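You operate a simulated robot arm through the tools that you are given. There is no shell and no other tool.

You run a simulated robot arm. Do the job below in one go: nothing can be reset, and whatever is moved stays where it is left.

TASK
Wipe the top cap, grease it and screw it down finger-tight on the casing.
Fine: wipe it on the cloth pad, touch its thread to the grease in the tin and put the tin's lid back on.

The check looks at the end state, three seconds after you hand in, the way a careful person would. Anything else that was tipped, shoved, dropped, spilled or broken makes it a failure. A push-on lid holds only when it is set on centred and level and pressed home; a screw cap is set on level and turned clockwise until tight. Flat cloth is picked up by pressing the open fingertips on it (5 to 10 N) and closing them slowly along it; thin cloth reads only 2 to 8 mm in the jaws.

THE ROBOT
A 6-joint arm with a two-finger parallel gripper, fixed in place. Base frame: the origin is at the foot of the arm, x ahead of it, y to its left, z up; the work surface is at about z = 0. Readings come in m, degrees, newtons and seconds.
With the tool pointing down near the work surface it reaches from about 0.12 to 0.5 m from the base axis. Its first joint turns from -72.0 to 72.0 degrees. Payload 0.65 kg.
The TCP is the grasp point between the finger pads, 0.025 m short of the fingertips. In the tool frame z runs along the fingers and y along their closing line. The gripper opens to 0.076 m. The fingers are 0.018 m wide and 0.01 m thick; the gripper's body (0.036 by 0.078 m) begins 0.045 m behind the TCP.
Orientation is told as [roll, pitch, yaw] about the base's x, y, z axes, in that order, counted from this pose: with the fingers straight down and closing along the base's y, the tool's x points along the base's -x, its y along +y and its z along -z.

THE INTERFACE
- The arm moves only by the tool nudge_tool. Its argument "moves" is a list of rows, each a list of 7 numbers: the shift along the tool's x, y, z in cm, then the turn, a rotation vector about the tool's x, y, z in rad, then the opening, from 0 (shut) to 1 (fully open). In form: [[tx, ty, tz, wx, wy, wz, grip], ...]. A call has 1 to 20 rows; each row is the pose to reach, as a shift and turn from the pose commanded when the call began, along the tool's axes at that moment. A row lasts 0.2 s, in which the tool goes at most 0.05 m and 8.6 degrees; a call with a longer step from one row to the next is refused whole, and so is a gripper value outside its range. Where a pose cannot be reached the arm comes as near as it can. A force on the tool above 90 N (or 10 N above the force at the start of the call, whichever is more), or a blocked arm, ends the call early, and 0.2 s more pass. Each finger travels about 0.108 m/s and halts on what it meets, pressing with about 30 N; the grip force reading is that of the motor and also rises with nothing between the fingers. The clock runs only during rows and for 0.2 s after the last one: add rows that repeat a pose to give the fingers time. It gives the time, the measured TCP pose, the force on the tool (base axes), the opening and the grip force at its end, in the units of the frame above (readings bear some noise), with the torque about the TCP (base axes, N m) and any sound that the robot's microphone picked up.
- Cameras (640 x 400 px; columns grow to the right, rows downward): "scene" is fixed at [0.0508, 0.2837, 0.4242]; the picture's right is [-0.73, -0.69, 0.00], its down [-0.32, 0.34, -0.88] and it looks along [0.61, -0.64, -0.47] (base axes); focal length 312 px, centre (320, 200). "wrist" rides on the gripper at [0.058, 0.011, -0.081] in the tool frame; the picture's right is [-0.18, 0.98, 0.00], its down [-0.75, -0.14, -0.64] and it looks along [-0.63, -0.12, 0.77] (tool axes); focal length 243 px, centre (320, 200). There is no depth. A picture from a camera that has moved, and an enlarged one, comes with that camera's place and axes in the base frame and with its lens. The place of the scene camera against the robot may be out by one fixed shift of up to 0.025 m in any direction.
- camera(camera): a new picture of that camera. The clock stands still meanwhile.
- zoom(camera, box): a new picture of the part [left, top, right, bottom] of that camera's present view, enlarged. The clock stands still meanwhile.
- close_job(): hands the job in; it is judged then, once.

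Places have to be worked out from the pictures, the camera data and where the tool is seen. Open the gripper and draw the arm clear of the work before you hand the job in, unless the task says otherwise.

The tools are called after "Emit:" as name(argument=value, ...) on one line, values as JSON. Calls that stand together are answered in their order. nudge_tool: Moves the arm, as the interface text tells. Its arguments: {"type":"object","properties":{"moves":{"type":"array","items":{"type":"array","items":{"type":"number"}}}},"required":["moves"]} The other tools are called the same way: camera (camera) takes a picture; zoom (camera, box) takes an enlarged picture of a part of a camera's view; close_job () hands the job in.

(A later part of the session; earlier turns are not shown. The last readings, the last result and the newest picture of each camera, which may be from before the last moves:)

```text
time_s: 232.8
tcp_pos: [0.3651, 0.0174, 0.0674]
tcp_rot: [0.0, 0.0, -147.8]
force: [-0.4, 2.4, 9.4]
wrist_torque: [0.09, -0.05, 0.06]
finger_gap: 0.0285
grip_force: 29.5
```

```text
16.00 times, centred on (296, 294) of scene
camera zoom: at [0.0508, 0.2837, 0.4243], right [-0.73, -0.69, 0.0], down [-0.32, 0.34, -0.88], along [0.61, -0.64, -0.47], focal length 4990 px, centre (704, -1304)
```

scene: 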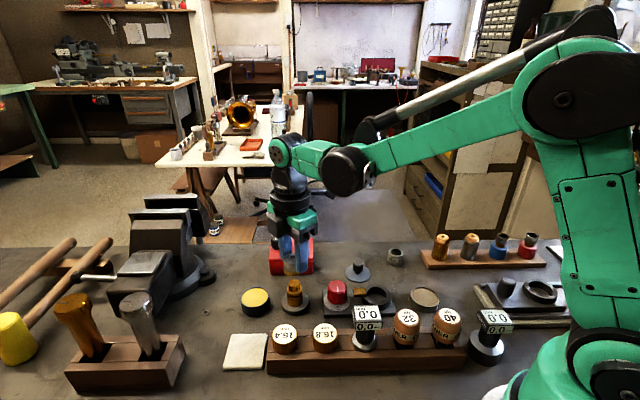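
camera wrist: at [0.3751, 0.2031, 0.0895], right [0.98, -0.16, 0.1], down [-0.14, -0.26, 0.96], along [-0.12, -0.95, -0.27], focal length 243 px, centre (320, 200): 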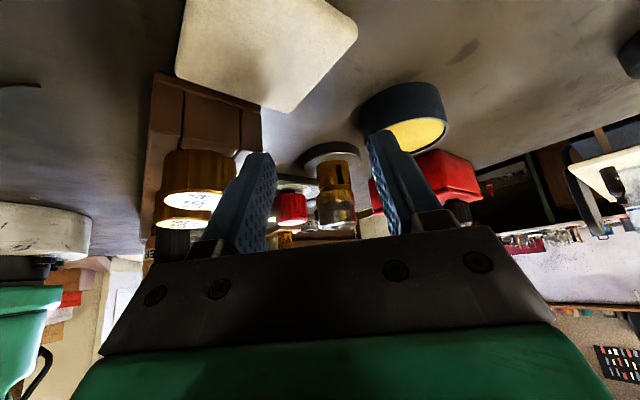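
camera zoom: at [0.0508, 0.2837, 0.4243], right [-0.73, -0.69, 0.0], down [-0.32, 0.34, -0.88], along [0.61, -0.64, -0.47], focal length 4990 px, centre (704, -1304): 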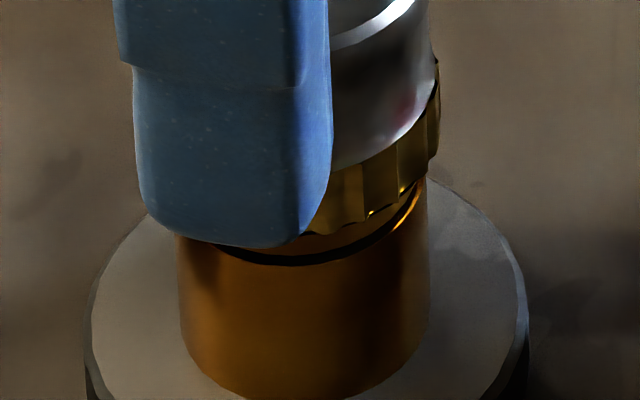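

Nearly down (groove ~0.9 mm). I release, rotate the open jaws back to yaw 150° at the same axis, and regrip for the final tightening.

Emit:
nudge_tool(moves=[[0, 0, -0.03, 0, 0, 0, 0.2], [0, 0, -0.03, 0, 0, 0, 0.3], [0, 0, -0.03, 0, 0, 0, 0.4], [0, 0, -0.03, 0, 0, 0, 0.5], [0, 0, -0.03, 0, 0, 0, 0.6], [0, 0, -0.5, 0, 0, 0, 0.6], [0, 0, -0.8, 0, 0, -0.14, 0.6], [0, 0, -0.8, 0, 0, -0.28, 0.6], [0, 0, -0.8, 0, 0, -0.42, 0.6], [0, 0, -0.8, 0, 0, -0.56, 0.6], [0, 0, -0.8, 0, 0, -0.7, 0.6], [0, 0, -0.8, 0, 0, -0.84, 0.6], [0, 0, -0.8, 0, 0, -0.98, 0.6], [0, 0, -0.8, 0, 0, -1.12, 0.6], [0, 0, -0.8, 0, 0, -1.26, 0.6], [0, 0, -0.8, 0, 0, -1.4, 0.6], [0, 0, -0.8, 0, 0, -1.54, 0.6], [0, 0, -0.8, 0, 0, -1.68, 0.6], [0, 0, -0.8, 0, 0, -1.82, 0.6], [0, 0, -0.8, 0, 0, -1.9, 0.6]])

Emit:
zoom(camera="scene", box=[282, 272, 310, 300])

Emit:
nudge_tool(moves=[[0, 0, 0, 0, 0, -0.14, 0.6], [0, 0, 0, 0, 0, -0.28, 0.6], [0, 0, 0, 0, 0, -0.42, 0.6], [0, 0, 0, 0, 0, -0.56, 0.6], [0, 0, 0, 0, 0, -0.7, 0.6], [0, 0, 0, 0, 0, -0.84, 0.6], [0, 0, 0, 0, 0, -0.98, 0.6], [0, 0, 0, 0, 0, -1.12, 0.6], [0, 0, 0, 0, 0, -1.26, 0.6], [0, 0, 0, 0, 0, -1.4, 0.6], [0, 0, 0, 0, 0, -1.54, 0.6], [0, 0, 0, 0, 0, -1.68, 0.6], [0, 0, 0, 0, 0, -1.82, 0.6], [0, 0, 0, 0, 0, -1.96, 0.6], [0, 0, 0, 0, 0, -2.1, 0.6], [0, 0, 0, 0, 0, -2.24, 0.6], [0, 0, 0, 0, 0, -2.38, 0.6], [0, 0, 0, 0, 0, -2.52, 0.6], [0, 0, 0, 0, 0, -2.66, 0.6], [0, 0, 0, 0, 0, -2.8, 0.6]])

Emit:
nudge_tool(moves=[[0, 0, 0, 0, 0, -0.14, 0.6], [0, 0, 0, 0, 0, -0.28, 0.6], [0, 0, 0, 0, 0, -0.42, 0.6], [0, 0, 0, 0, 0, -0.5, 0.6], [0, 0, 0, 0, 0, -0.5, 0.6]])

Emit:
zoom(camera="scene", box=[282, 272, 310, 300])

Emit:
zoom(camera="wrist", box=[260, 80, 380, 200])

```text
time_s: 236.9
tcp_pos: [0.3638, 0.0179, 0.0758]
tcp_rot: [0.0, 0.1, -38.7]
force: [0.5, 0.6, -0.1]
wrist_torque: [-0.01, 0.02, -0.01]
finger_gap: 0.0453
grip_force: 0.0
```

```text
14.29 times, centred on (296, 286) of scene
camera zoom: at [0.0508, 0.2837, 0.4242], right [-0.73, -0.69, 0.0], down [-0.32, 0.34, -0.88], along [0.61, -0.64, -0.47], focal length 4455 px, centre (663, -1029)
```

zoom: 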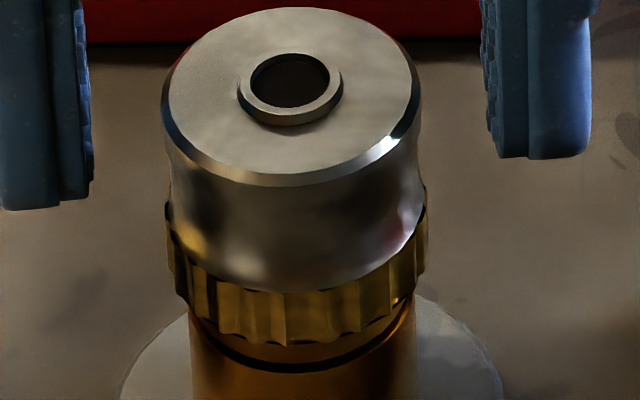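

```text
time_s: 241.2
tcp_pos: [0.365, 0.0174, 0.076]
tcp_rot: [0.1, -0.1, 121.7]
force: [0.3, 0.6, 0.1]
wrist_torque: [0.02, -0.01, 0.02]
finger_gap: 0.0458
grip_force: 0.1
```

```text
time_s: 242.3
tcp_pos: [0.364, 0.0172, 0.0768]
tcp_rot: [0.1, -0.2, 150.2]
force: [-0.7, 0.5, 0.0]
wrist_torque: [0.01, 0.01, -0.02]
finger_gap: 0.0455
grip_force: 0.1
```

```text
14.29 times, centred on (296, 286) of scene
camera zoom: at [0.0508, 0.2837, 0.4242], right [-0.73, -0.69, 0.0], down [-0.32, 0.34, -0.88], along [0.61, -0.64, -0.47], focal length 4455 px, centre (663, -1029)
```

zoom: 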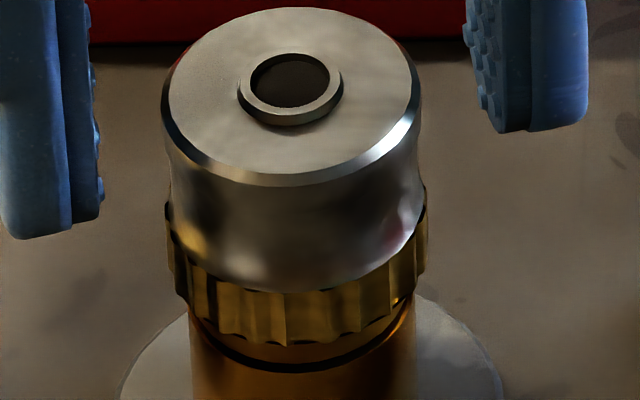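

```text
3.33 times, centred on (320, 140) of wrist
camera zoom: at [0.4101, -0.0211, 0.1556], right [-0.65, -0.76, 0.0], down [-0.58, 0.5, 0.64], along [-0.49, 0.42, -0.76], focal length 809 px, centre (320, 400)
```

zoom: 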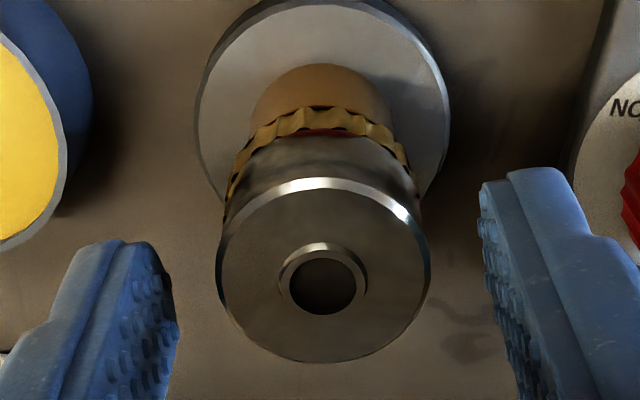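

The cap stayed put through the return swing: 1.5 mm left to the bottom. I lower, grip and turn clockwise 48°, following down ~1.1 mm.

Emit:
nudge_tool(moves=[[0, 0, 0.4, 0, 0, 0, 0.6], [0, 0, 0.72, 0, 0, 0, 0.5], [0, 0, 0.72, 0, 0, 0, 0.42], [0, 0, 0.72, 0, 0, 0, 0.36], [0, 0, 0.72, 0, 0, 0, 0.3], [0, 0, 0.72, 0, 0, 0, 0.2], [0, 0, 0.72, 0, 0, 0, 0.2]])

Emit:
nudge_tool(moves=[[0, 0, 0.018, 0, 0, 0.14, 0.2], [0, 0, 0.036, 0, 0, 0.28, 0.2], [0, 0, 0.053, 0, 0, 0.42, 0.2]])

Emit:
nudge_tool(moves=[[0, 0, 0.018, 0, 0, 0.14, 0.2], [0, 0, 0.036, 0, 0, 0.28, 0.2], [0, 0, 0.053, 0, 0, 0.42, 0.2]])

Emit:
zoom(camera="scene", box=[282, 272, 310, 300])

```text
time_s: 243.9
tcp_pos: [0.3626, 0.0195, 0.0694]
tcp_rot: [0.0, -0.1, 150.3]
force: [0.8, -0.8, -0.1]
wrist_torque: [-0.03, -0.01, 0.01]
finger_gap: 0.0286
grip_force: 29.7
```

```text
time_s: 244.8
tcp_pos: [0.3647, 0.0171, 0.0683]
tcp_rot: [0.0, 0.0, 126.0]
force: [-0.3, -0.3, 8.1]
wrist_torque: [0.0, 0.03, 0.07]
finger_gap: 0.0287
grip_force: 30.2
```

```text
time_s: 245.6
tcp_pos: [0.3649, 0.0176, 0.0677]
tcp_rot: [0.1, 0.0, 102.0]
force: [-1.7, -0.7, 13.4]
wrist_torque: [0.01, -0.01, 0.08]
finger_gap: 0.0283
grip_force: 30.3
```

```text
14.29 times, centred on (296, 286) of scene
camera zoom: at [0.0508, 0.2837, 0.4243], right [-0.73, -0.69, 0.0], down [-0.32, 0.34, -0.88], along [0.61, -0.64, -0.47], focal length 4455 px, centre (663, -1029)
```

zoom: 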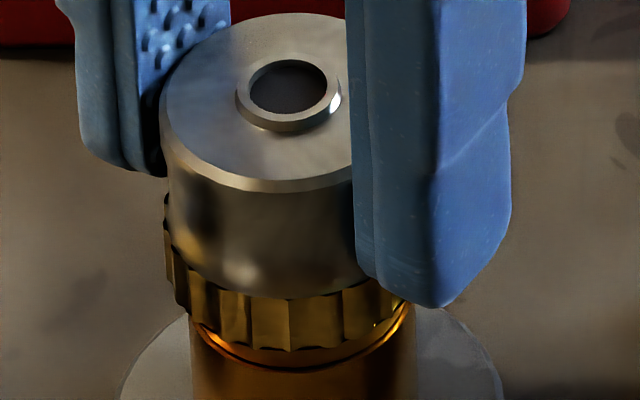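

It sinks steadily (1 mm in 48°), torque now +0.08 N·m. Another 24° steps without much pressing.

Emit:
nudge_tool(moves=[[0, 0, 0.01, 0, 0, 0.14, 0.2], [0, 0, 0.02, 0, 0, 0.28, 0.2], [0, 0, 0.03, 0, 0, 0.42, 0.2]])

Emit:
zoom(camera="scene", box=[282, 272, 310, 300])

Emit:
nudge_tool(moves=[[0, 0, 0.01, 0, 0, 0.14, 0.2], [0, 0, 0.02, 0, 0, 0.28, 0.2]])

Emit:
zoom(camera="scene", box=[282, 272, 310, 300])

```text
time_s: 246.3
tcp_pos: [0.3642, 0.0173, 0.0681]
tcp_rot: [0.2, 0.0, 77.8]
force: [-4.1, -1.6, 15.4]
wrist_torque: [-0.05, 0.1, 0.04]
finger_gap: 0.0285
grip_force: 29.9
```

```text
14.29 times, centred on (296, 286) of scene
camera zoom: at [0.0508, 0.2837, 0.4243], right [-0.73, -0.69, 0.0], down [-0.32, 0.34, -0.88], along [0.61, -0.64, -0.47], focal length 4455 px, centre (663, -1029)
```

zoom: 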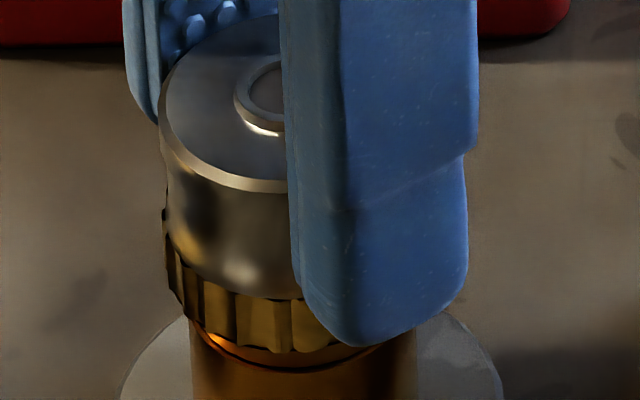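

```text
time_s: 246.9
tcp_pos: [0.3655, 0.0176, 0.0667]
tcp_rot: [0.1, 0.0, 61.8]
force: [-8.3, 1.6, 16.6]
wrist_torque: [0.05, 0.18, 0.05]
finger_gap: 0.0285
grip_force: 29.6
```

```text
14.29 times, centred on (296, 286) of scene
camera zoom: at [0.0508, 0.2837, 0.4243], right [-0.73, -0.69, 0.0], down [-0.32, 0.34, -0.88], along [0.61, -0.64, -0.47], focal length 4455 px, centre (663, -1029)
```

zoom: 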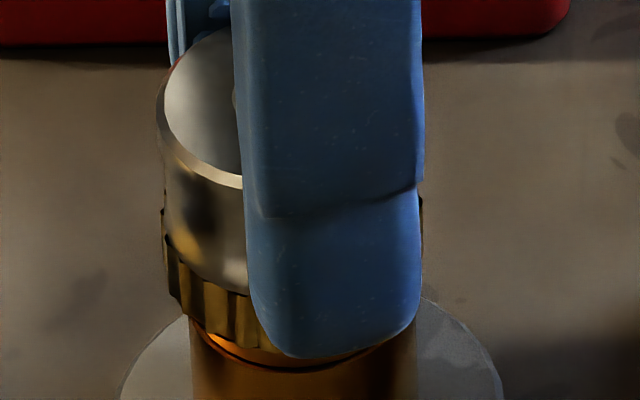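

Near the bottom. To detect tightness I compare the knurl in the wrist view before and after an 8° turn (a shift would mean the fingers slip on a tight cap).

Emit:
zoom(camera="wrist", box=[280, 90, 360, 150])

Emit:
nudge_tool(moves=[[0, 0, 0, 0, 0, 0.07, 0.2], [0, 0, 0, 0, 0, 0.14, 0.2]])

Emit:
zoom(camera="wrist", box=[280, 90, 360, 150])

Emit:
nudge_tool(moves=[[0, 0, 0, 0, 0, 0.07, 0.2], [0, 0, 0, 0, 0, 0.14, 0.2]])

Emit:
zoom(camera="wrist", box=[280, 90, 360, 150])

```text
6.67 times, centred on (320, 120) of wrist
camera zoom: at [0.3277, -0.0291, 0.1472], right [-0.78, 0.63, 0.0], down [0.48, 0.6, 0.64], along [0.4, 0.5, -0.77], focal length 1618 px, centre (320, 733)
```

zoom: 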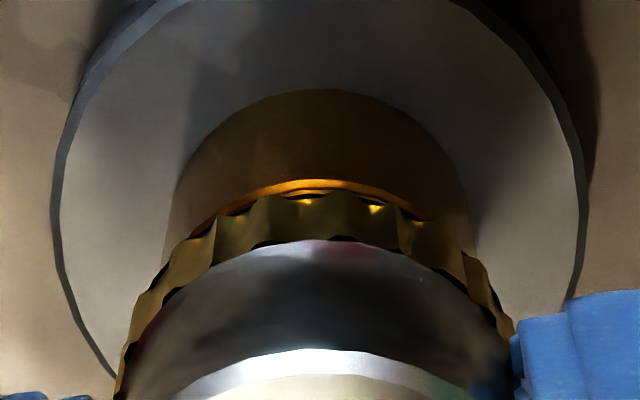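

```text
time_s: 247.6
tcp_pos: [0.3632, 0.0177, 0.0678]
tcp_rot: [0.1, -0.1, 53.8]
force: [-8.6, 3.5, 13.1]
wrist_torque: [0.07, 0.12, 0.07]
finger_gap: 0.0284
grip_force: 29.4
```

```text
6.67 times, centred on (320, 120) of wrist
camera zoom: at [0.3218, -0.0235, 0.147], right [-0.69, 0.73, 0.0], down [0.56, 0.52, 0.64], along [0.47, 0.44, -0.77], focal length 1618 px, centre (320, 733)
```

zoom: 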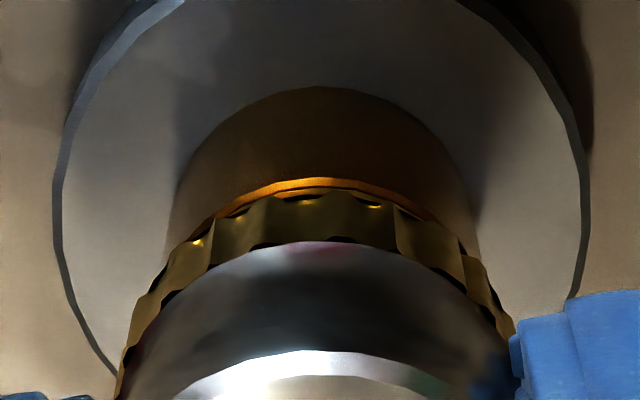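

```text
time_s: 248.2
tcp_pos: [0.3645, 0.0178, 0.0679]
tcp_rot: [0.0, 0.0, 45.9]
force: [-4.8, 4.7, 16.0]
wrist_torque: [0.06, 0.05, 0.08]
finger_gap: 0.0283
grip_force: 30.1
```

```text
6.67 times, centred on (320, 120) of wrist
camera zoom: at [0.3166, -0.017, 0.1469], right [-0.58, 0.82, 0.0], down [0.63, 0.44, 0.64], along [0.52, 0.37, -0.77], focal length 1618 px, centre (320, 733)
```

zoom: 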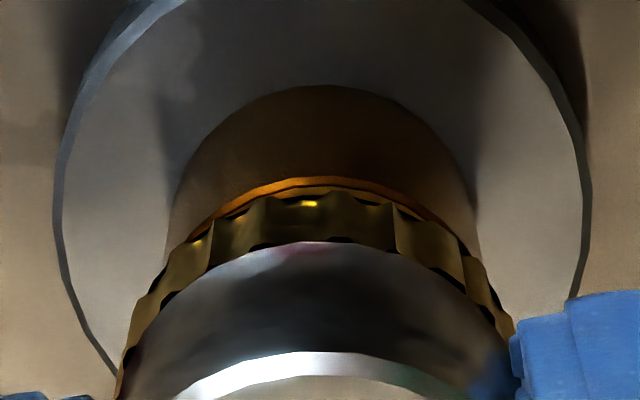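

The cap still turns with the fingers, collar now at the bottom. I test whether the thread holds: ease up 0.5 mm, read, then another 0.6 mm and read.

Emit:
nudge_tool(moves=[[0, 0, -0.03, 0, 0, 0, 0.2], [0, 0, -0.05, 0, 0, 0, 0.2], [0, 0, -0.05, 0, 0, 0, 0.2]])

Emit:
nudge_tool(moves=[[0, 0, -0.03, 0, 0, 0, 0.2], [0, 0, -0.05, 0, 0, 0, 0.2], [0, 0, -0.05, 0, 0, 0, 0.2]])

Emit:
zoom(camera="scene", box=[288, 289, 304, 299])

```text
time_s: 248.9
tcp_pos: [0.3643, 0.019, 0.0682]
tcp_rot: [0.1, 0.0, 45.9]
force: [-0.5, -0.6, 0.3]
wrist_torque: [-0.02, 0.01, -0.04]
finger_gap: 0.0284
grip_force: 30.0
```

```text
time_s: 249.8
tcp_pos: [0.3653, 0.0172, 0.0684]
tcp_rot: [0.1, 0.0, 46.0]
force: [-0.1, -0.4, -0.2]
wrist_torque: [-0.02, -0.01, 0.01]
finger_gap: 0.0284
grip_force: 29.8
```

```text
16.00 times, centred on (296, 294) of scene
camera zoom: at [0.0508, 0.2837, 0.4242], right [-0.73, -0.69, 0.0], down [-0.32, 0.34, -0.88], along [0.61, -0.64, -0.47], focal length 4990 px, centre (704, -1304)
```

zoom: 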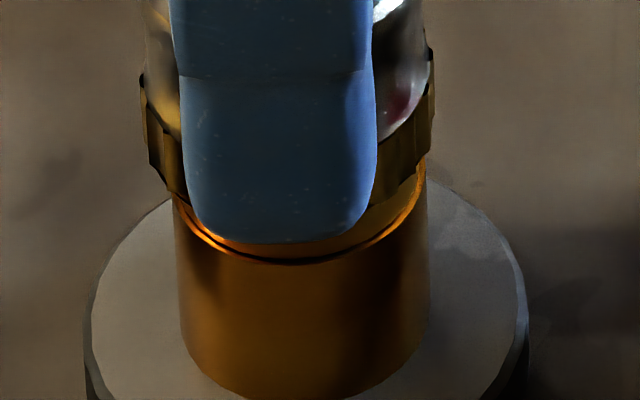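

Here it lifts freely, so it's not holding yet; in the earlier bites (after much more turning at the bottom) it did hold. I lower back into light contact and keep turning clockwise, watching for pull-down.

Emit:
nudge_tool(moves=[[0, 0, 0.05, 0, 0, 0, 0.2], [0, 0, 0.08, 0, 0, 0, 0.2], [0, 0, 0.08, 0, 0, 0, 0.2]])

Emit:
nudge_tool(moves=[[0, 0, 0, 0, 0, 0.14, 0.2], [0, 0, 0, 0, 0, 0.28, 0.2], [0, 0, 0, 0, 0, 0.42, 0.2], [0, 0, 0, 0, 0, 0.56, 0.2], [0, 0, 0, 0, 0, 0.7, 0.2]])

Emit:
nudge_tool(moves=[[0, 0, 0, 0, 0, 0.14, 0.2], [0, 0, 0, 0, 0, 0.28, 0.2], [0, 0, 0, 0, 0, 0.42, 0.2], [0, 0, 0, 0, 0, 0.56, 0.2], [0, 0, 0, 0, 0, 0.7, 0.2]])

Emit:
nudge_tool(moves=[[0, 0, 0, 0, 0, 0.14, 0.2], [0, 0, 0, 0, 0, 0.28, 0.2], [0, 0, 0, 0, 0, 0.42, 0.2], [0, 0, 0, 0, 0, 0.56, 0.2], [0, 0, 0, 0, 0, 0.7, 0.2]])

Emit:
zoom(camera="scene", box=[282, 272, 310, 300])

```text
time_s: 250.6
tcp_pos: [0.3644, 0.0181, 0.0675]
tcp_rot: [0.1, 0.0, 46.0]
force: [-0.2, -0.9, 0.0]
wrist_torque: [0.02, 0.01, -0.02]
finger_gap: 0.0283
grip_force: 30.8
```

```text
time_s: 251.8
tcp_pos: [0.3647, 0.0189, 0.0668]
tcp_rot: [0.1, 0.0, 5.7]
force: [2.5, 1.6, -1.0]
wrist_torque: [0.03, -0.06, 0.03]
finger_gap: 0.0283
grip_force: 29.9
```

```text
time_s: 252.9
tcp_pos: [0.364, 0.0177, 0.0678]
tcp_rot: [0.0, 0.1, -34.4]
force: [-0.1, 2.7, 5.1]
wrist_torque: [0.1, 0.04, 0.03]
finger_gap: 0.0286
grip_force: 29.8
```

```text
time_s: 254.2
tcp_pos: [0.3644, 0.0183, 0.0687]
tcp_rot: [0.0, 0.1, -74.5]
force: [-0.4, 4.4, -1.5]
wrist_torque: [0.18, 0.0, 0.03]
finger_gap: 0.0285
grip_force: 30.4
```

```text
14.29 times, centred on (296, 286) of scene
camera zoom: at [0.0508, 0.2837, 0.4242], right [-0.73, -0.69, 0.0], down [-0.32, 0.34, -0.88], along [0.61, -0.64, -0.47], focal length 4455 px, centre (663, -1029)
```

zoom: 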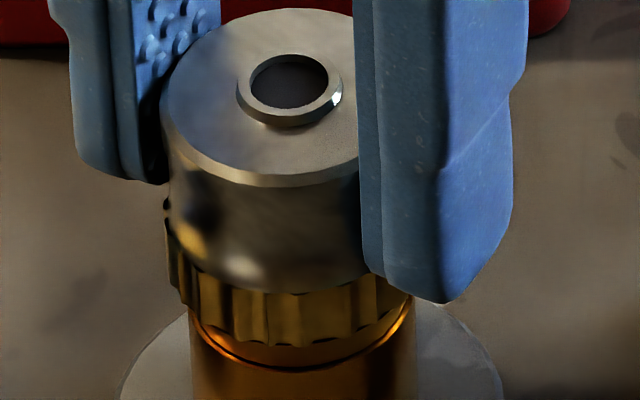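

Now side loads and a moment appear while the axial load is near zero – a hint of engagement. I test a small 0.6 mm lift again.

Emit:
nudge_tool(moves=[[0, 0, -0.03, 0, 0, 0, 0.2], [0, 0, -0.06, 0, 0, 0, 0.2], [0, 0, -0.06, 0, 0, 0, 0.2]])

Emit:
nudge_tool(moves=[[0, 0, 0.03, 0, 0, 0, 0.2], [0, 0, 0.06, 0, 0, 0, 0.2], [0, 0, 0.06, 0, 0, 0, 0.2]])

Emit:
nudge_tool(moves=[[0, 0, 0.03, 0, 0, 0, 0.2], [0, 0, 0.06, 0, 0, 0, 0.2], [0, 0, 0.06, 0, 0, 0, 0.2]])

```text
time_s: 254.9
tcp_pos: [0.3629, 0.0172, 0.0684]
tcp_rot: [-0.1, -0.1, -74.4]
force: [0.1, -0.5, 1.1]
wrist_torque: [0.04, 0.0, 0.01]
finger_gap: 0.0282
grip_force: 30.5
```

```text
time_s: 255.8
tcp_pos: [0.3645, 0.0174, 0.0675]
tcp_rot: [-0.2, 0.1, -74.5]
force: [0.5, -0.3, -0.4]
wrist_torque: [-0.01, -0.01, 0.02]
finger_gap: 0.0285
grip_force: 30.4
```

```text
time_s: 256.6
tcp_pos: [0.365, 0.0154, 0.0684]
tcp_rot: [-0.3, 0.1, -74.4]
force: [-1.8, 1.3, 21.9]
wrist_torque: [-0.06, 0.03, -0.02]
finger_gap: 0.0283
grip_force: 29.9
```

Emit:
zoom(camera="scene", box=[288, 289, 304, 299])

Emit:
zoom(camera="scene", box=[282, 272, 310, 300])

```text
16.00 times, centred on (296, 294) of scene
camera zoom: at [0.0507, 0.2837, 0.4243], right [-0.73, -0.69, 0.0], down [-0.32, 0.34, -0.88], along [0.61, -0.64, -0.47], focal length 4990 px, centre (704, -1304)
```

zoom: 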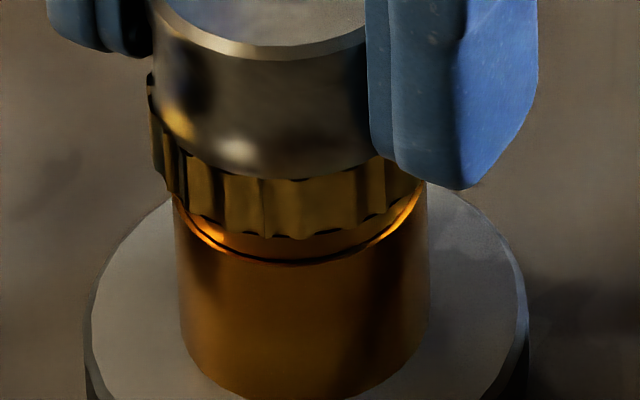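

```text
14.29 times, centred on (296, 286) of scene
camera zoom: at [0.0507, 0.2837, 0.4243], right [-0.73, -0.69, 0.0], down [-0.32, 0.34, -0.88], along [0.61, -0.64, -0.47], focal length 4455 px, centre (663, -1029)
```

zoom: 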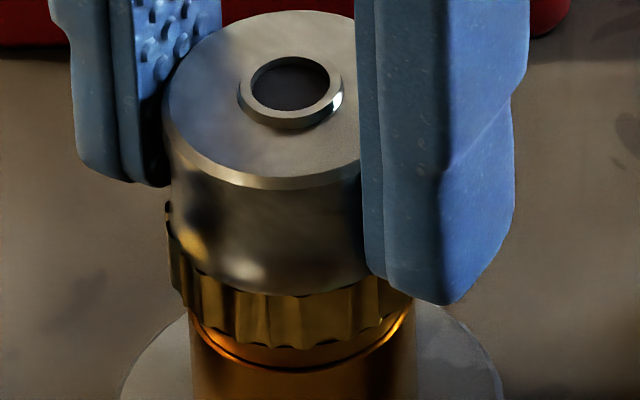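

The collar is fully down and the cap rests on it. In the earlier run the hold appeared after a further full bite at the bottom under ~15 N press, so I do the same: keep turning clockwise with press.

Emit:
nudge_tool(moves=[[0, 0, 0, 0, 0, 0.14, 0.2], [0, 0, 0, 0, 0, 0.28, 0.2], [0, 0, 0, 0, 0, 0.42, 0.2], [0, 0, 0.02, 0, 0, 0.56, 0.2], [0, 0, 0.03, 0, 0, 0.7, 0.2]])

Emit:
nudge_tool(moves=[[0, 0, 0.02, 0, 0, 0.14, 0.2], [0, 0, 0.03, 0, 0, 0.28, 0.2], [0, 0, 0.04, 0, 0, 0.42, 0.2], [0, 0, 0.05, 0, 0, 0.56, 0.2]])

Emit:
nudge_tool(moves=[[0, 0, -0.05, 0, 0, 0, 0.2], [0, 0, -0.08, 0, 0, 0, 0.2], [0, 0, -0.08, 0, 0, 0, 0.2]])

Emit:
nudge_tool(moves=[[0, 0, -0.04, 0, 0, 0, 0.2], [0, 0, -0.06, 0, 0, 0, 0.2], [0, 0, -0.06, 0, 0, 0, 0.2]])

```text
time_s: 257.8
tcp_pos: [0.3653, 0.0176, 0.0681]
tcp_rot: [0.1, -0.1, -114.8]
force: [2.6, 1.5, 21.1]
wrist_torque: [0.1, -0.12, 0.16]
finger_gap: 0.0284
grip_force: 29.9
```

```text
time_s: 258.8
tcp_pos: [0.3641, 0.018, 0.0662]
tcp_rot: [0.0, 0.0, -146.8]
force: [3.5, -1.5, 18.7]
wrist_torque: [-0.05, -0.13, 0.13]
finger_gap: 0.0285
grip_force: 29.5
```

```text
time_s: 259.6
tcp_pos: [0.3647, 0.0176, 0.0672]
tcp_rot: [-0.1, -0.2, -146.5]
force: [0.6, -0.3, 0.2]
wrist_torque: [0.02, -0.01, -0.02]
finger_gap: 0.0283
grip_force: 30.0
```

```text
time_s: 260.4
tcp_pos: [0.3639, 0.0175, 0.0682]
tcp_rot: [-0.2, -0.2, -146.6]
force: [-0.8, 0.4, 0.4]
wrist_torque: [-0.02, -0.03, -0.04]
finger_gap: 0.0287
grip_force: 30.3
```

Still no hold, and the probed bore (≈22.4 mm) is too loose for this 19 mm spigot, so I doubt that this brass part is the mating casing. I look again at the other objects in high zoom, especially the blue and red parts with brass necks.

Emit:
zoom(camera="scene", box=[485, 228, 515, 265])

Emit:
zoom(camera="scene", box=[515, 228, 545, 265])

Emit:
zoom(camera="scene", box=[425, 228, 490, 275])

Emit:
zoom(camera="scene", box=[490, 270, 560, 320])

Emit:
zoom(camera="scene", box=[350, 280, 390, 310])

Emit:
zoom(camera="scene", box=[590, 205, 640, 290])

```text
10.81 times, centred on (500, 246) of scene
camera zoom: at [0.0508, 0.2837, 0.4242], right [-0.73, -0.69, 0.0], down [-0.32, 0.34, -0.88], along [0.61, -0.64, -0.47], focal length 3371 px, centre (-1626, -303)
```

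zoom: 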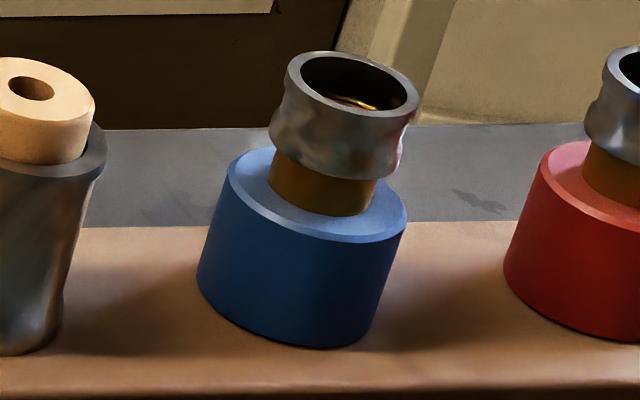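

```text
10.81 times, centred on (530, 246) of scene
camera zoom: at [0.0508, 0.2837, 0.4242], right [-0.73, -0.69, 0.0], down [-0.32, 0.34, -0.88], along [0.61, -0.64, -0.47], focal length 3371 px, centre (-1950, -303)
```

zoom: 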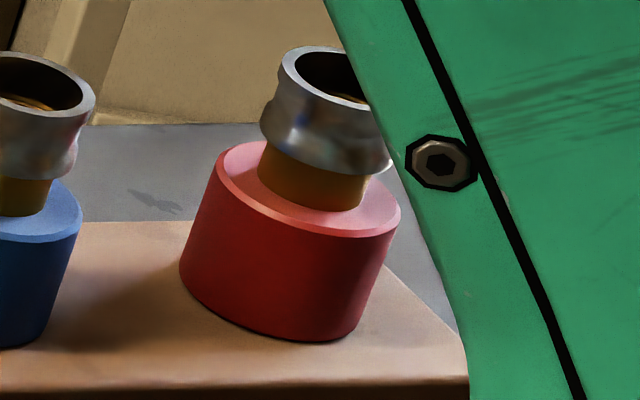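

```text
8.51 times, centred on (458, 252) of scene
camera zoom: at [0.0508, 0.2837, 0.4242], right [-0.73, -0.69, 0.0], down [-0.32, 0.34, -0.88], along [0.61, -0.64, -0.47], focal length 2654 px, centre (-850, -238)
```

zoom: 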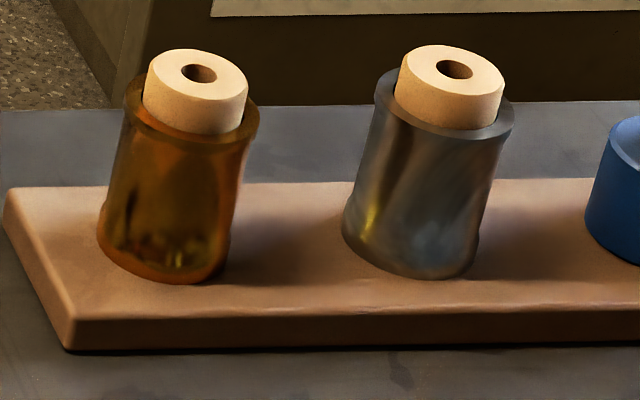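

```text
8.00 times, centred on (525, 295) of scene
camera zoom: at [0.0508, 0.2837, 0.4242], right [-0.73, -0.69, 0.0], down [-0.32, 0.34, -0.88], along [0.61, -0.64, -0.47], focal length 2495 px, centre (-1320, -560)
```

zoom: 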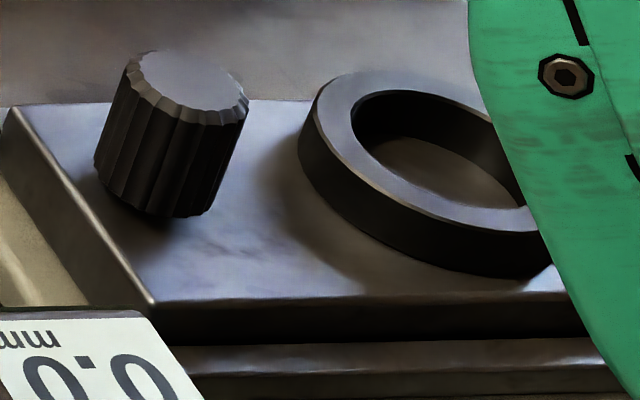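

```text
13.33 times, centred on (370, 295) of scene
camera zoom: at [0.0508, 0.2837, 0.4242], right [-0.73, -0.69, 0.0], down [-0.32, 0.34, -0.88], along [0.61, -0.64, -0.47], focal length 4158 px, centre (-347, -1067)
```

zoom: 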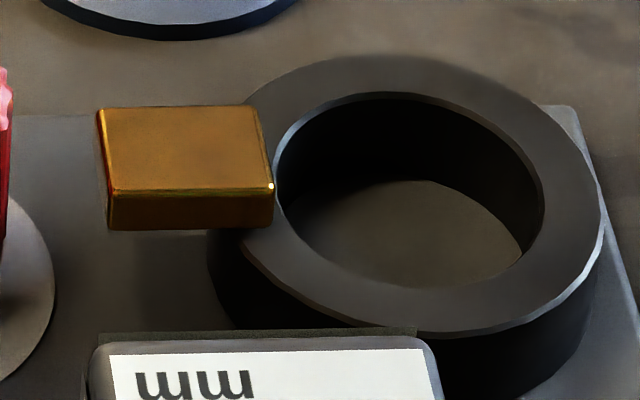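

```text
4.71 times, centred on (615, 248) of scene
camera zoom: at [0.0508, 0.2837, 0.4242], right [-0.73, -0.69, 0.0], down [-0.32, 0.34, -0.88], along [0.61, -0.64, -0.47], focal length 1468 px, centre (-1068, -24)
```

zoom: 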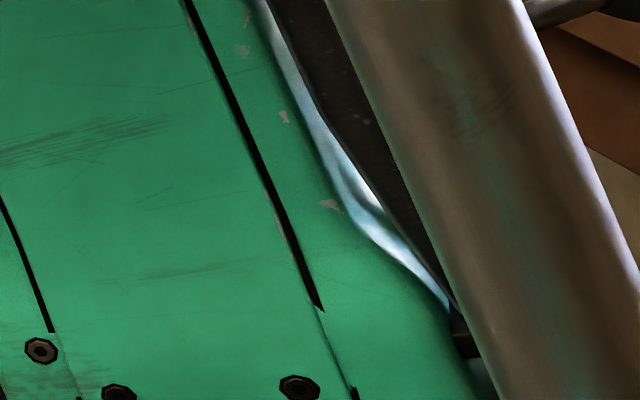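

Emit:
zoom(camera="scene", box=[288, 286, 304, 299])

Emit:
zoom(camera="wrist", box=[280, 90, 360, 150])

```text
16.00 times, centred on (296, 292) of scene
camera zoom: at [0.0508, 0.2837, 0.4242], right [-0.73, -0.69, 0.0], down [-0.32, 0.34, -0.88], along [0.61, -0.64, -0.47], focal length 4990 px, centre (704, -1280)
```

zoom: 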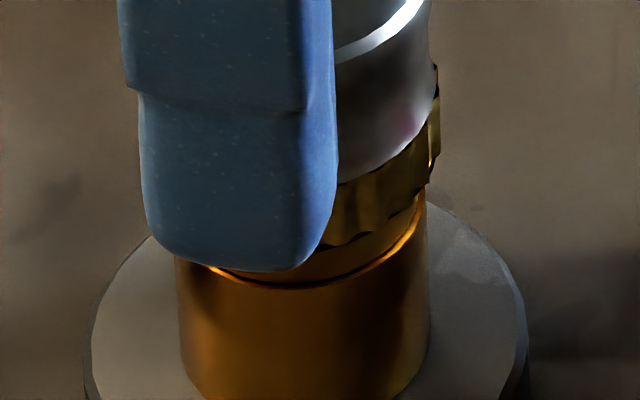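

```text
6.67 times, centred on (320, 120) of wrist
camera zoom: at [0.4195, 0.0399, 0.1473], right [0.39, -0.92, 0.0], down [-0.7, -0.3, 0.64], along [-0.59, -0.25, -0.77], focal length 1618 px, centre (320, 733)
```

zoom: 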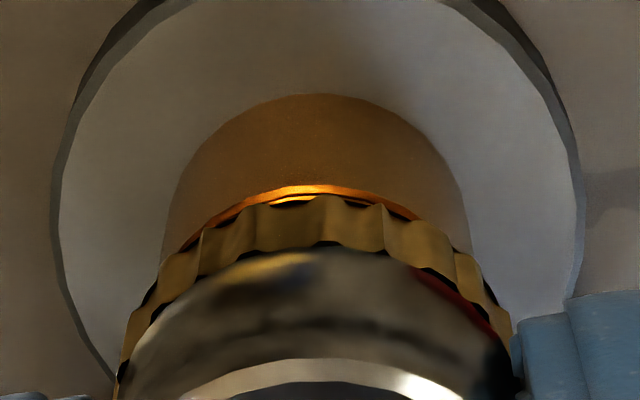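

The collar is down and stays down. In the first run the hold appeared after roughly two full turns in total; this run has had fewer. I set the cap back in contact, release, and do another full bite.

Emit:
nudge_tool(moves=[[0, 0, 0.06, 0, 0, 0, 0.2], [0, 0, 0.13, 0, 0, 0, 0.2], [0, 0, 0.13, 0, 0, 0, 0.2]])

Emit:
nudge_tool(moves=[[0, 0, 0, 0, 0, 0, 0.3], [0, 0, 0, 0, 0, 0, 0.4], [0, 0, 0, 0, 0, 0, 0.5], [0, 0, 0, 0, 0, 0, 0.6], [0, 0, -0.5, 0, 0, 0, 0.6], [0, 0, -0.8, 0, 0, -0.14, 0.6], [0, 0, -0.8, 0, 0, -0.28, 0.6], [0, 0, -0.8, 0, 0, -0.42, 0.6], [0, 0, -0.8, 0, 0, -0.56, 0.6], [0, 0, -0.8, 0, 0, -0.7, 0.6], [0, 0, -0.8, 0, 0, -0.84, 0.6], [0, 0, -0.8, 0, 0, -0.98, 0.6], [0, 0, -0.8, 0, 0, -1.12, 0.6], [0, 0, -0.8, 0, 0, -1.26, 0.6], [0, 0, -0.8, 0, 0, -1.4, 0.6], [0, 0, -0.8, 0, 0, -1.54, 0.6], [0, 0, -0.8, 0, 0, -1.68, 0.6], [0, 0, -0.8, 0, 0, -1.82, 0.6], [0, 0, -0.8, 0, 0, -1.9, 0.6]])

Emit:
zoom(camera="scene", box=[282, 272, 310, 300])

Emit:
nudge_tool(moves=[[0, 0, 0, 0, 0, -0.14, 0.6], [0, 0, 0, 0, 0, -0.28, 0.6], [0, 0, 0, 0, 0, -0.42, 0.6], [0, 0, 0, 0, 0, -0.56, 0.6], [0, 0, 0, 0, 0, -0.7, 0.6], [0, 0, 0, 0, 0, -0.84, 0.6], [0, 0, 0, 0, 0, -0.98, 0.6], [0, 0, 0, 0, 0, -1.12, 0.6], [0, 0, 0, 0, 0, -1.26, 0.6], [0, 0, 0, 0, 0, -1.4, 0.6], [0, 0, 0, 0, 0, -1.54, 0.6], [0, 0, 0, 0, 0, -1.68, 0.6], [0, 0, 0, 0, 0, -1.82, 0.6], [0, 0, 0, 0, 0, -1.96, 0.6], [0, 0, 0, 0, 0, -2.1, 0.6], [0, 0, 0, 0, 0, -2.24, 0.6], [0, 0, 0, 0, 0, -2.38, 0.6], [0, 0, 0, 0, 0, -2.52, 0.6], [0, 0, 0, 0, 0, -2.66, 0.6], [0, 0, 0, 0, 0, -2.8, 0.6]])

Emit:
nudge_tool(moves=[[0, 0, 0, 0, 0, -0.14, 0.6], [0, 0, 0, 0, 0, -0.28, 0.6], [0, 0, 0, 0, 0, -0.42, 0.6], [0, 0, 0, 0, 0, -0.48, 0.6], [0, 0, 0, 0, 0, -0.48, 0.6]])

Emit:
zoom(camera="scene", box=[282, 272, 310, 300])

Emit:
zoom(camera="wrist", box=[260, 80, 380, 200])

```text
time_s: 261.1
tcp_pos: [0.3641, 0.0176, 0.0657]
tcp_rot: [-0.2, -0.1, -146.6]
force: [0.6, -1.5, 12.3]
wrist_torque: [-0.03, 0.01, 0.02]
finger_gap: 0.0284
grip_force: 30.1
```

```text
time_s: 265.1
tcp_pos: [0.3653, 0.0175, 0.0735]
tcp_rot: [0.0, 0.1, -37.6]
force: [1.4, 0.5, 0.7]
wrist_torque: [0.03, -0.08, 0.02]
finger_gap: 0.0458
grip_force: 0.2
```

```text
14.29 times, centred on (296, 286) of scene
camera zoom: at [0.0508, 0.2837, 0.4242], right [-0.73, -0.69, 0.0], down [-0.32, 0.34, -0.88], along [0.61, -0.64, -0.47], focal length 4455 px, centre (663, -1029)
```

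zoom: 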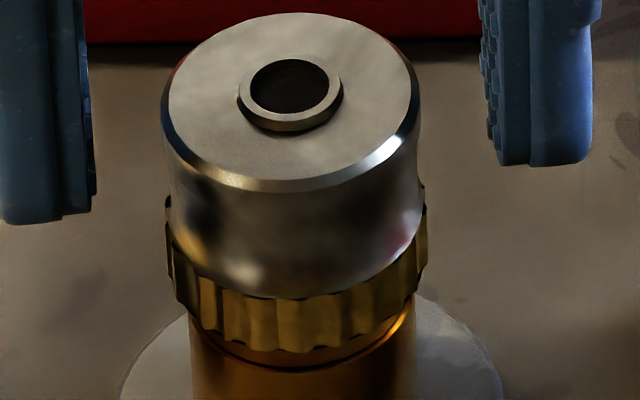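

```text
time_s: 269.4
tcp_pos: [0.3645, 0.0172, 0.0734]
tcp_rot: [0.2, -0.1, 122.9]
force: [-0.5, 0.0, -0.6]
wrist_torque: [0.0, 0.03, 0.02]
finger_gap: 0.0456
grip_force: 0.1
```

```text
time_s: 270.6
tcp_pos: [0.3644, 0.0177, 0.0746]
tcp_rot: [0.0, -0.2, 150.4]
force: [0.5, -0.6, 0.9]
wrist_torque: [0.03, 0.01, -0.02]
finger_gap: 0.0458
grip_force: 0.1
```

```text
14.29 times, centred on (296, 286) of scene
camera zoom: at [0.0508, 0.2837, 0.4242], right [-0.73, -0.69, 0.0], down [-0.32, 0.34, -0.88], along [0.61, -0.64, -0.47], focal length 4455 px, centre (663, -1029)
```

zoom: 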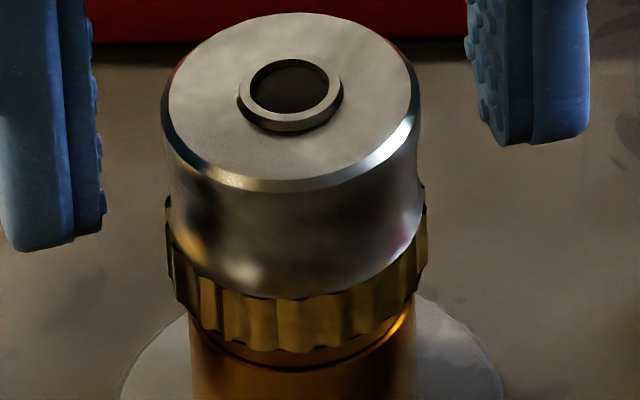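

```text
3.33 times, centred on (320, 140) of wrist
camera zoom: at [0.41, -0.0213, 0.1536], right [-0.65, -0.76, 0.0], down [-0.58, 0.5, 0.64], along [-0.49, 0.42, -0.76], focal length 809 px, centre (320, 400)
```

zoom: 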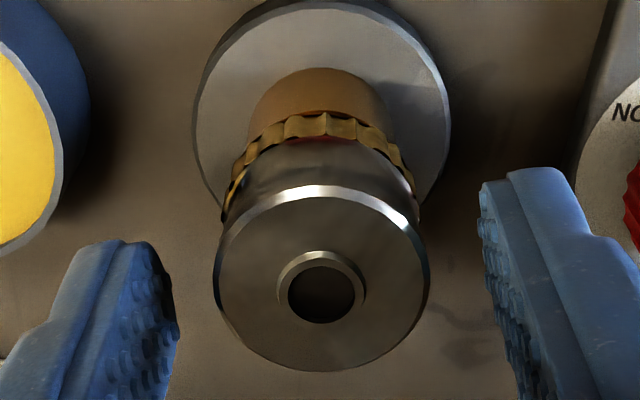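

The cap rests coaxial, nearly at the bottom (hole row 86). I grip and make another full clockwise bite with light press.

Emit:
nudge_tool(moves=[[0, 0, 0.3, 0, 0, 0, 0.6], [0, 0, 0.55, 0, 0, 0, 0.5], [0, 0, 0.55, 0, 0, 0, 0.42], [0, 0, 0.55, 0, 0, 0, 0.36], [0, 0, 0.55, 0, 0, 0, 0.3], [0, 0, 0.55, 0, 0, 0, 0.2], [0, 0, 0.55, 0, 0, 0, 0.2]])

Emit:
nudge_tool(moves=[[0, 0, 0.01, 0, 0, 0.14, 0.2], [0, 0, 0.02, 0, 0, 0.28, 0.2], [0, 0, 0.03, 0, 0, 0.42, 0.2], [0, 0, 0.04, 0, 0, 0.56, 0.2]])

Emit:
nudge_tool(moves=[[0, 0, 0.01, 0, 0, 0.14, 0.2], [0, 0, 0.02, 0, 0, 0.28, 0.2], [0, 0, 0.03, 0, 0, 0.42, 0.2], [0, 0, 0.04, 0, 0, 0.56, 0.2]])

Emit:
nudge_tool(moves=[[0, 0, 0, 0, 0, 0.14, 0.2], [0, 0, 0, 0, 0, 0.28, 0.2], [0, 0, 0, 0, 0, 0.42, 0.2], [0, 0, 0, 0, 0, 0.56, 0.2]])

Emit:
nudge_tool(moves=[[0, 0, 0, 0, 0, 0.14, 0.2], [0, 0, 0, 0, 0, 0.28, 0.2], [0, 0, 0, 0, 0, 0.42, 0.2], [0, 0, 0, 0, 0, 0.56, 0.2]])

Emit:
zoom(camera="scene", box=[282, 272, 310, 300])

```text
time_s: 272.1
tcp_pos: [0.3634, 0.0172, 0.0674]
tcp_rot: [0.0, 0.0, 150.3]
force: [1.8, 1.3, -0.4]
wrist_torque: [0.06, -0.11, 0.03]
finger_gap: 0.029
grip_force: 29.9
```

```text
time_s: 273.1
tcp_pos: [0.364, 0.0165, 0.0677]
tcp_rot: [0.2, 0.1, 117.8]
force: [-6.6, -4.7, 24.8]
wrist_torque: [-0.06, 0.08, 0.16]
finger_gap: 0.0287
grip_force: 29.7
```

```text
time_s: 274.1
tcp_pos: [0.3644, 0.0181, 0.0672]
tcp_rot: [0.1, 0.1, 85.8]
force: [-15.5, -2.7, 17.1]
wrist_torque: [-0.12, 0.34, 0.13]
finger_gap: 0.0288
grip_force: 29.8
```

```text
time_s: 275.1
tcp_pos: [0.3634, 0.0181, 0.0669]
tcp_rot: [0.2, 0.0, 53.8]
force: [-7.7, 2.1, 6.0]
wrist_torque: [-0.02, 0.12, 0.1]
finger_gap: 0.0288
grip_force: 30.1
```

```text
time_s: 276.1
tcp_pos: [0.3649, 0.0181, 0.0679]
tcp_rot: [0.1, -0.1, 21.8]
force: [-3.5, 9.6, 7.2]
wrist_torque: [0.3, 0.04, 0.12]
finger_gap: 0.0286
grip_force: 30.0
```

```text
14.29 times, centred on (296, 286) of scene
camera zoom: at [0.0508, 0.2837, 0.4243], right [-0.73, -0.69, 0.0], down [-0.32, 0.34, -0.88], along [0.61, -0.64, -0.47], focal length 4455 px, centre (663, -1029)
```

zoom: 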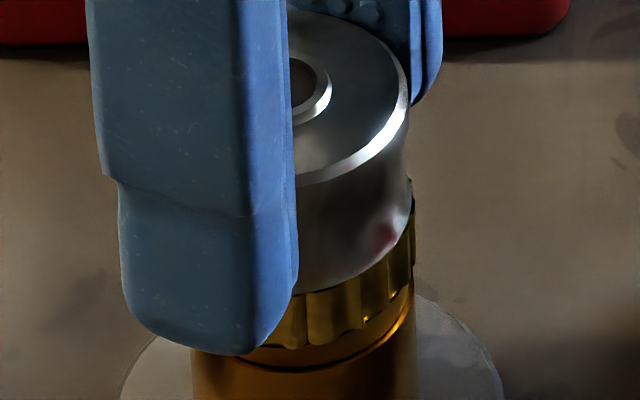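

Side loads here are friction from pressing. To understand the mechanism I test the reverse: ease the press, then turn 40° counter-clockwise in light contact and see if the collar comes up.

Emit:
nudge_tool(moves=[[0, 0, 0, 0, 0, -0.14, 0.2], [0, 0, 0, 0, 0, -0.28, 0.2], [0, 0, 0, 0, 0, -0.42, 0.2], [0, 0, 0, 0, 0, -0.56, 0.2], [0, 0, 0, 0, 0, -0.7, 0.2]])

Emit:
nudge_tool(moves=[[0, 0, 0, 0, 0, -0.14, 0.2], [0, 0, 0, 0, 0, -0.28, 0.2], [0, 0, 0, 0, 0, -0.42, 0.2], [0, 0, 0, 0, 0, -0.56, 0.2], [0, 0, 0, 0, 0, -0.7, 0.2]])

Emit:
zoom(camera="scene", box=[282, 272, 310, 300])

```text
time_s: 277.4
tcp_pos: [0.3654, 0.0174, 0.0687]
tcp_rot: [0.1, 0.0, 62.1]
force: [-0.4, -0.9, 2.4]
wrist_torque: [-0.04, -0.03, -0.02]
finger_gap: 0.0285
grip_force: 30.2
```

```text
time_s: 278.6
tcp_pos: [0.3655, 0.0181, 0.0677]
tcp_rot: [-0.1, 0.0, 102.2]
force: [0.1, -1.7, 14.3]
wrist_torque: [-0.06, 0.02, -0.09]
finger_gap: 0.0283
grip_force: 30.3
```

```text
14.29 times, centred on (296, 286) of scene
camera zoom: at [0.0508, 0.2837, 0.4243], right [-0.73, -0.69, 0.0], down [-0.32, 0.34, -0.88], along [0.61, -0.64, -0.47], focal length 4455 px, centre (663, -1029)
```

zoom: 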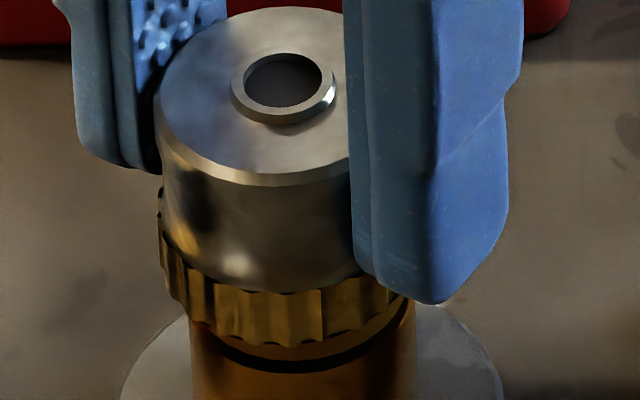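

Turning counter-clockwise raises the collar, so it is the thread's moving seat, coupled to rotation. I test whether it moves without contact: lift ~1.5 mm clear of it, turn 40° clockwise, and look.

Emit:
nudge_tool(moves=[[0, 0, -0.08, 0, 0, 0, 0.2], [0, 0, -0.16, 0, 0, 0, 0.2], [0, 0, -0.2, 0, 0, 0, 0.2], [0, 0, -0.2, 0, 0, 0, 0.2]])

Emit:
zoom(camera="scene", box=[286, 286, 306, 299])

Emit:
nudge_tool(moves=[[0, 0, 0, 0, 0, 0.14, 0.2], [0, 0, 0, 0, 0, 0.28, 0.2], [0, 0, 0, 0, 0, 0.42, 0.2], [0, 0, 0, 0, 0, 0.56, 0.2], [0, 0, 0, 0, 0, 0.7, 0.2], [0, 0, 0, 0, 0, 0.84, 0.2], [0, 0, 0, 0, 0, 0.98, 0.2]])

Emit:
zoom(camera="scene", box=[286, 286, 306, 299])

```text
time_s: 279.6
tcp_pos: [0.3653, 0.0176, 0.0702]
tcp_rot: [0.2, 0.0, 102.1]
force: [0.0, 0.6, -0.2]
wrist_torque: [-0.02, 0.02, 0.01]
finger_gap: 0.0284
grip_force: 30.1
```

```text
16.00 times, centred on (296, 292) of scene
camera zoom: at [0.0508, 0.2837, 0.4242], right [-0.73, -0.69, 0.0], down [-0.32, 0.34, -0.88], along [0.61, -0.64, -0.47], focal length 4990 px, centre (704, -1280)
```

zoom: 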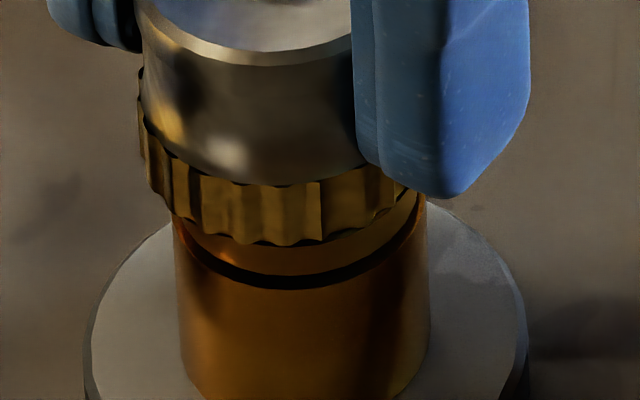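

```text
time_s: 281.1
tcp_pos: [0.3651, 0.0172, 0.0701]
tcp_rot: [0.2, 0.0, 45.8]
force: [0.0, 0.3, -0.9]
wrist_torque: [0.03, -0.01, 0.0]
finger_gap: 0.0284
grip_force: 30.1
```

```text
16.00 times, centred on (296, 292) of scene
camera zoom: at [0.0508, 0.2837, 0.4242], right [-0.73, -0.69, 0.0], down [-0.32, 0.34, -0.88], along [0.61, -0.64, -0.47], focal length 4990 px, centre (704, -1280)
```

zoom: 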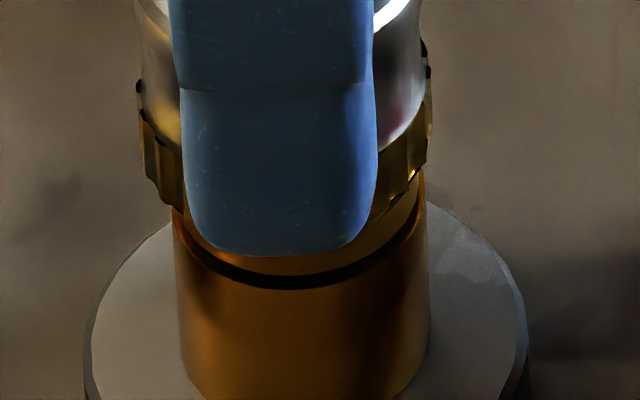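

The collar only moves when the cap bears on it, so the cap must be turned in contact until the collar bottoms. The cap has slipped off-centre in the jaws; I set it down on the collar, release, re-centre the tool (+0.3 mm x) and regrip at two yaws to centre the cap.

Emit:
nudge_tool(moves=[[0, 0, 0.08, 0, 0, 0, 0.2], [0, 0, 0.16, 0, 0, 0, 0.2], [0, 0, 0.2, 0, 0, 0, 0.2], [0, 0, 0.2, 0, 0, 0, 0.2]])

Emit:
nudge_tool(moves=[[0, 0, 0, 0, 0, 0, 0.3], [0, 0, 0, 0, 0, 0, 0.4], [0, 0, 0, 0, 0, 0, 0.5], [0, 0, 0, 0, 0, 0, 0.6], [-0.029, 0.014, -0.5, 0, 0, 0, 0.6], [-0.029, 0.014, -0.5, 0, 0, 0, 0.6]])

Emit:
zoom(camera="scene", box=[282, 272, 310, 300])

Emit:
zoom(camera="wrist", box=[260, 80, 380, 200])

```text
time_s: 282.1
tcp_pos: [0.3647, 0.0173, 0.0678]
tcp_rot: [0.1, 0.1, 46.0]
force: [0.5, -0.3, -0.5]
wrist_torque: [0.0, -0.03, 0.03]
finger_gap: 0.0284
grip_force: 29.4
```

```text
time_s: 283.6
tcp_pos: [0.3637, 0.0176, 0.0747]
tcp_rot: [0.1, 0.0, 45.9]
force: [0.3, -0.4, 0.3]
wrist_torque: [0.0, 0.0, -0.04]
finger_gap: 0.0455
grip_force: 0.2
```

```text
14.29 times, centred on (296, 286) of scene
camera zoom: at [0.0508, 0.2837, 0.4242], right [-0.73, -0.69, 0.0], down [-0.32, 0.34, -0.88], along [0.61, -0.64, -0.47], focal length 4455 px, centre (663, -1029)
```

zoom: 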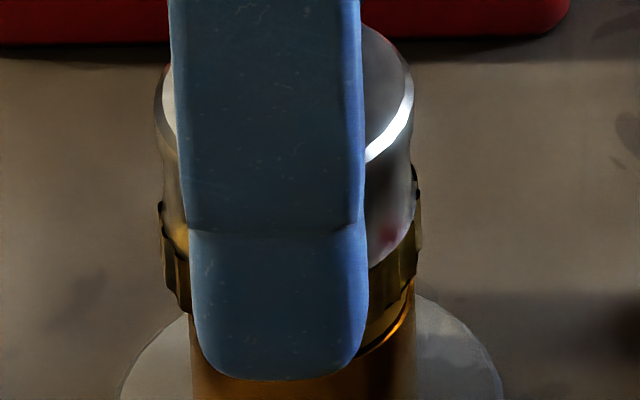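

```text
3.33 times, centred on (320, 140) of wrist
camera zoom: at [0.3166, -0.0172, 0.1525], right [-0.58, 0.82, 0.0], down [0.63, 0.44, 0.64], along [0.52, 0.37, -0.77], focal length 809 px, centre (320, 400)
```

zoom: 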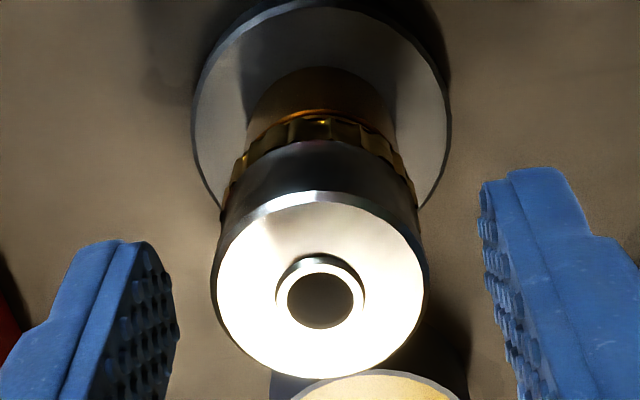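

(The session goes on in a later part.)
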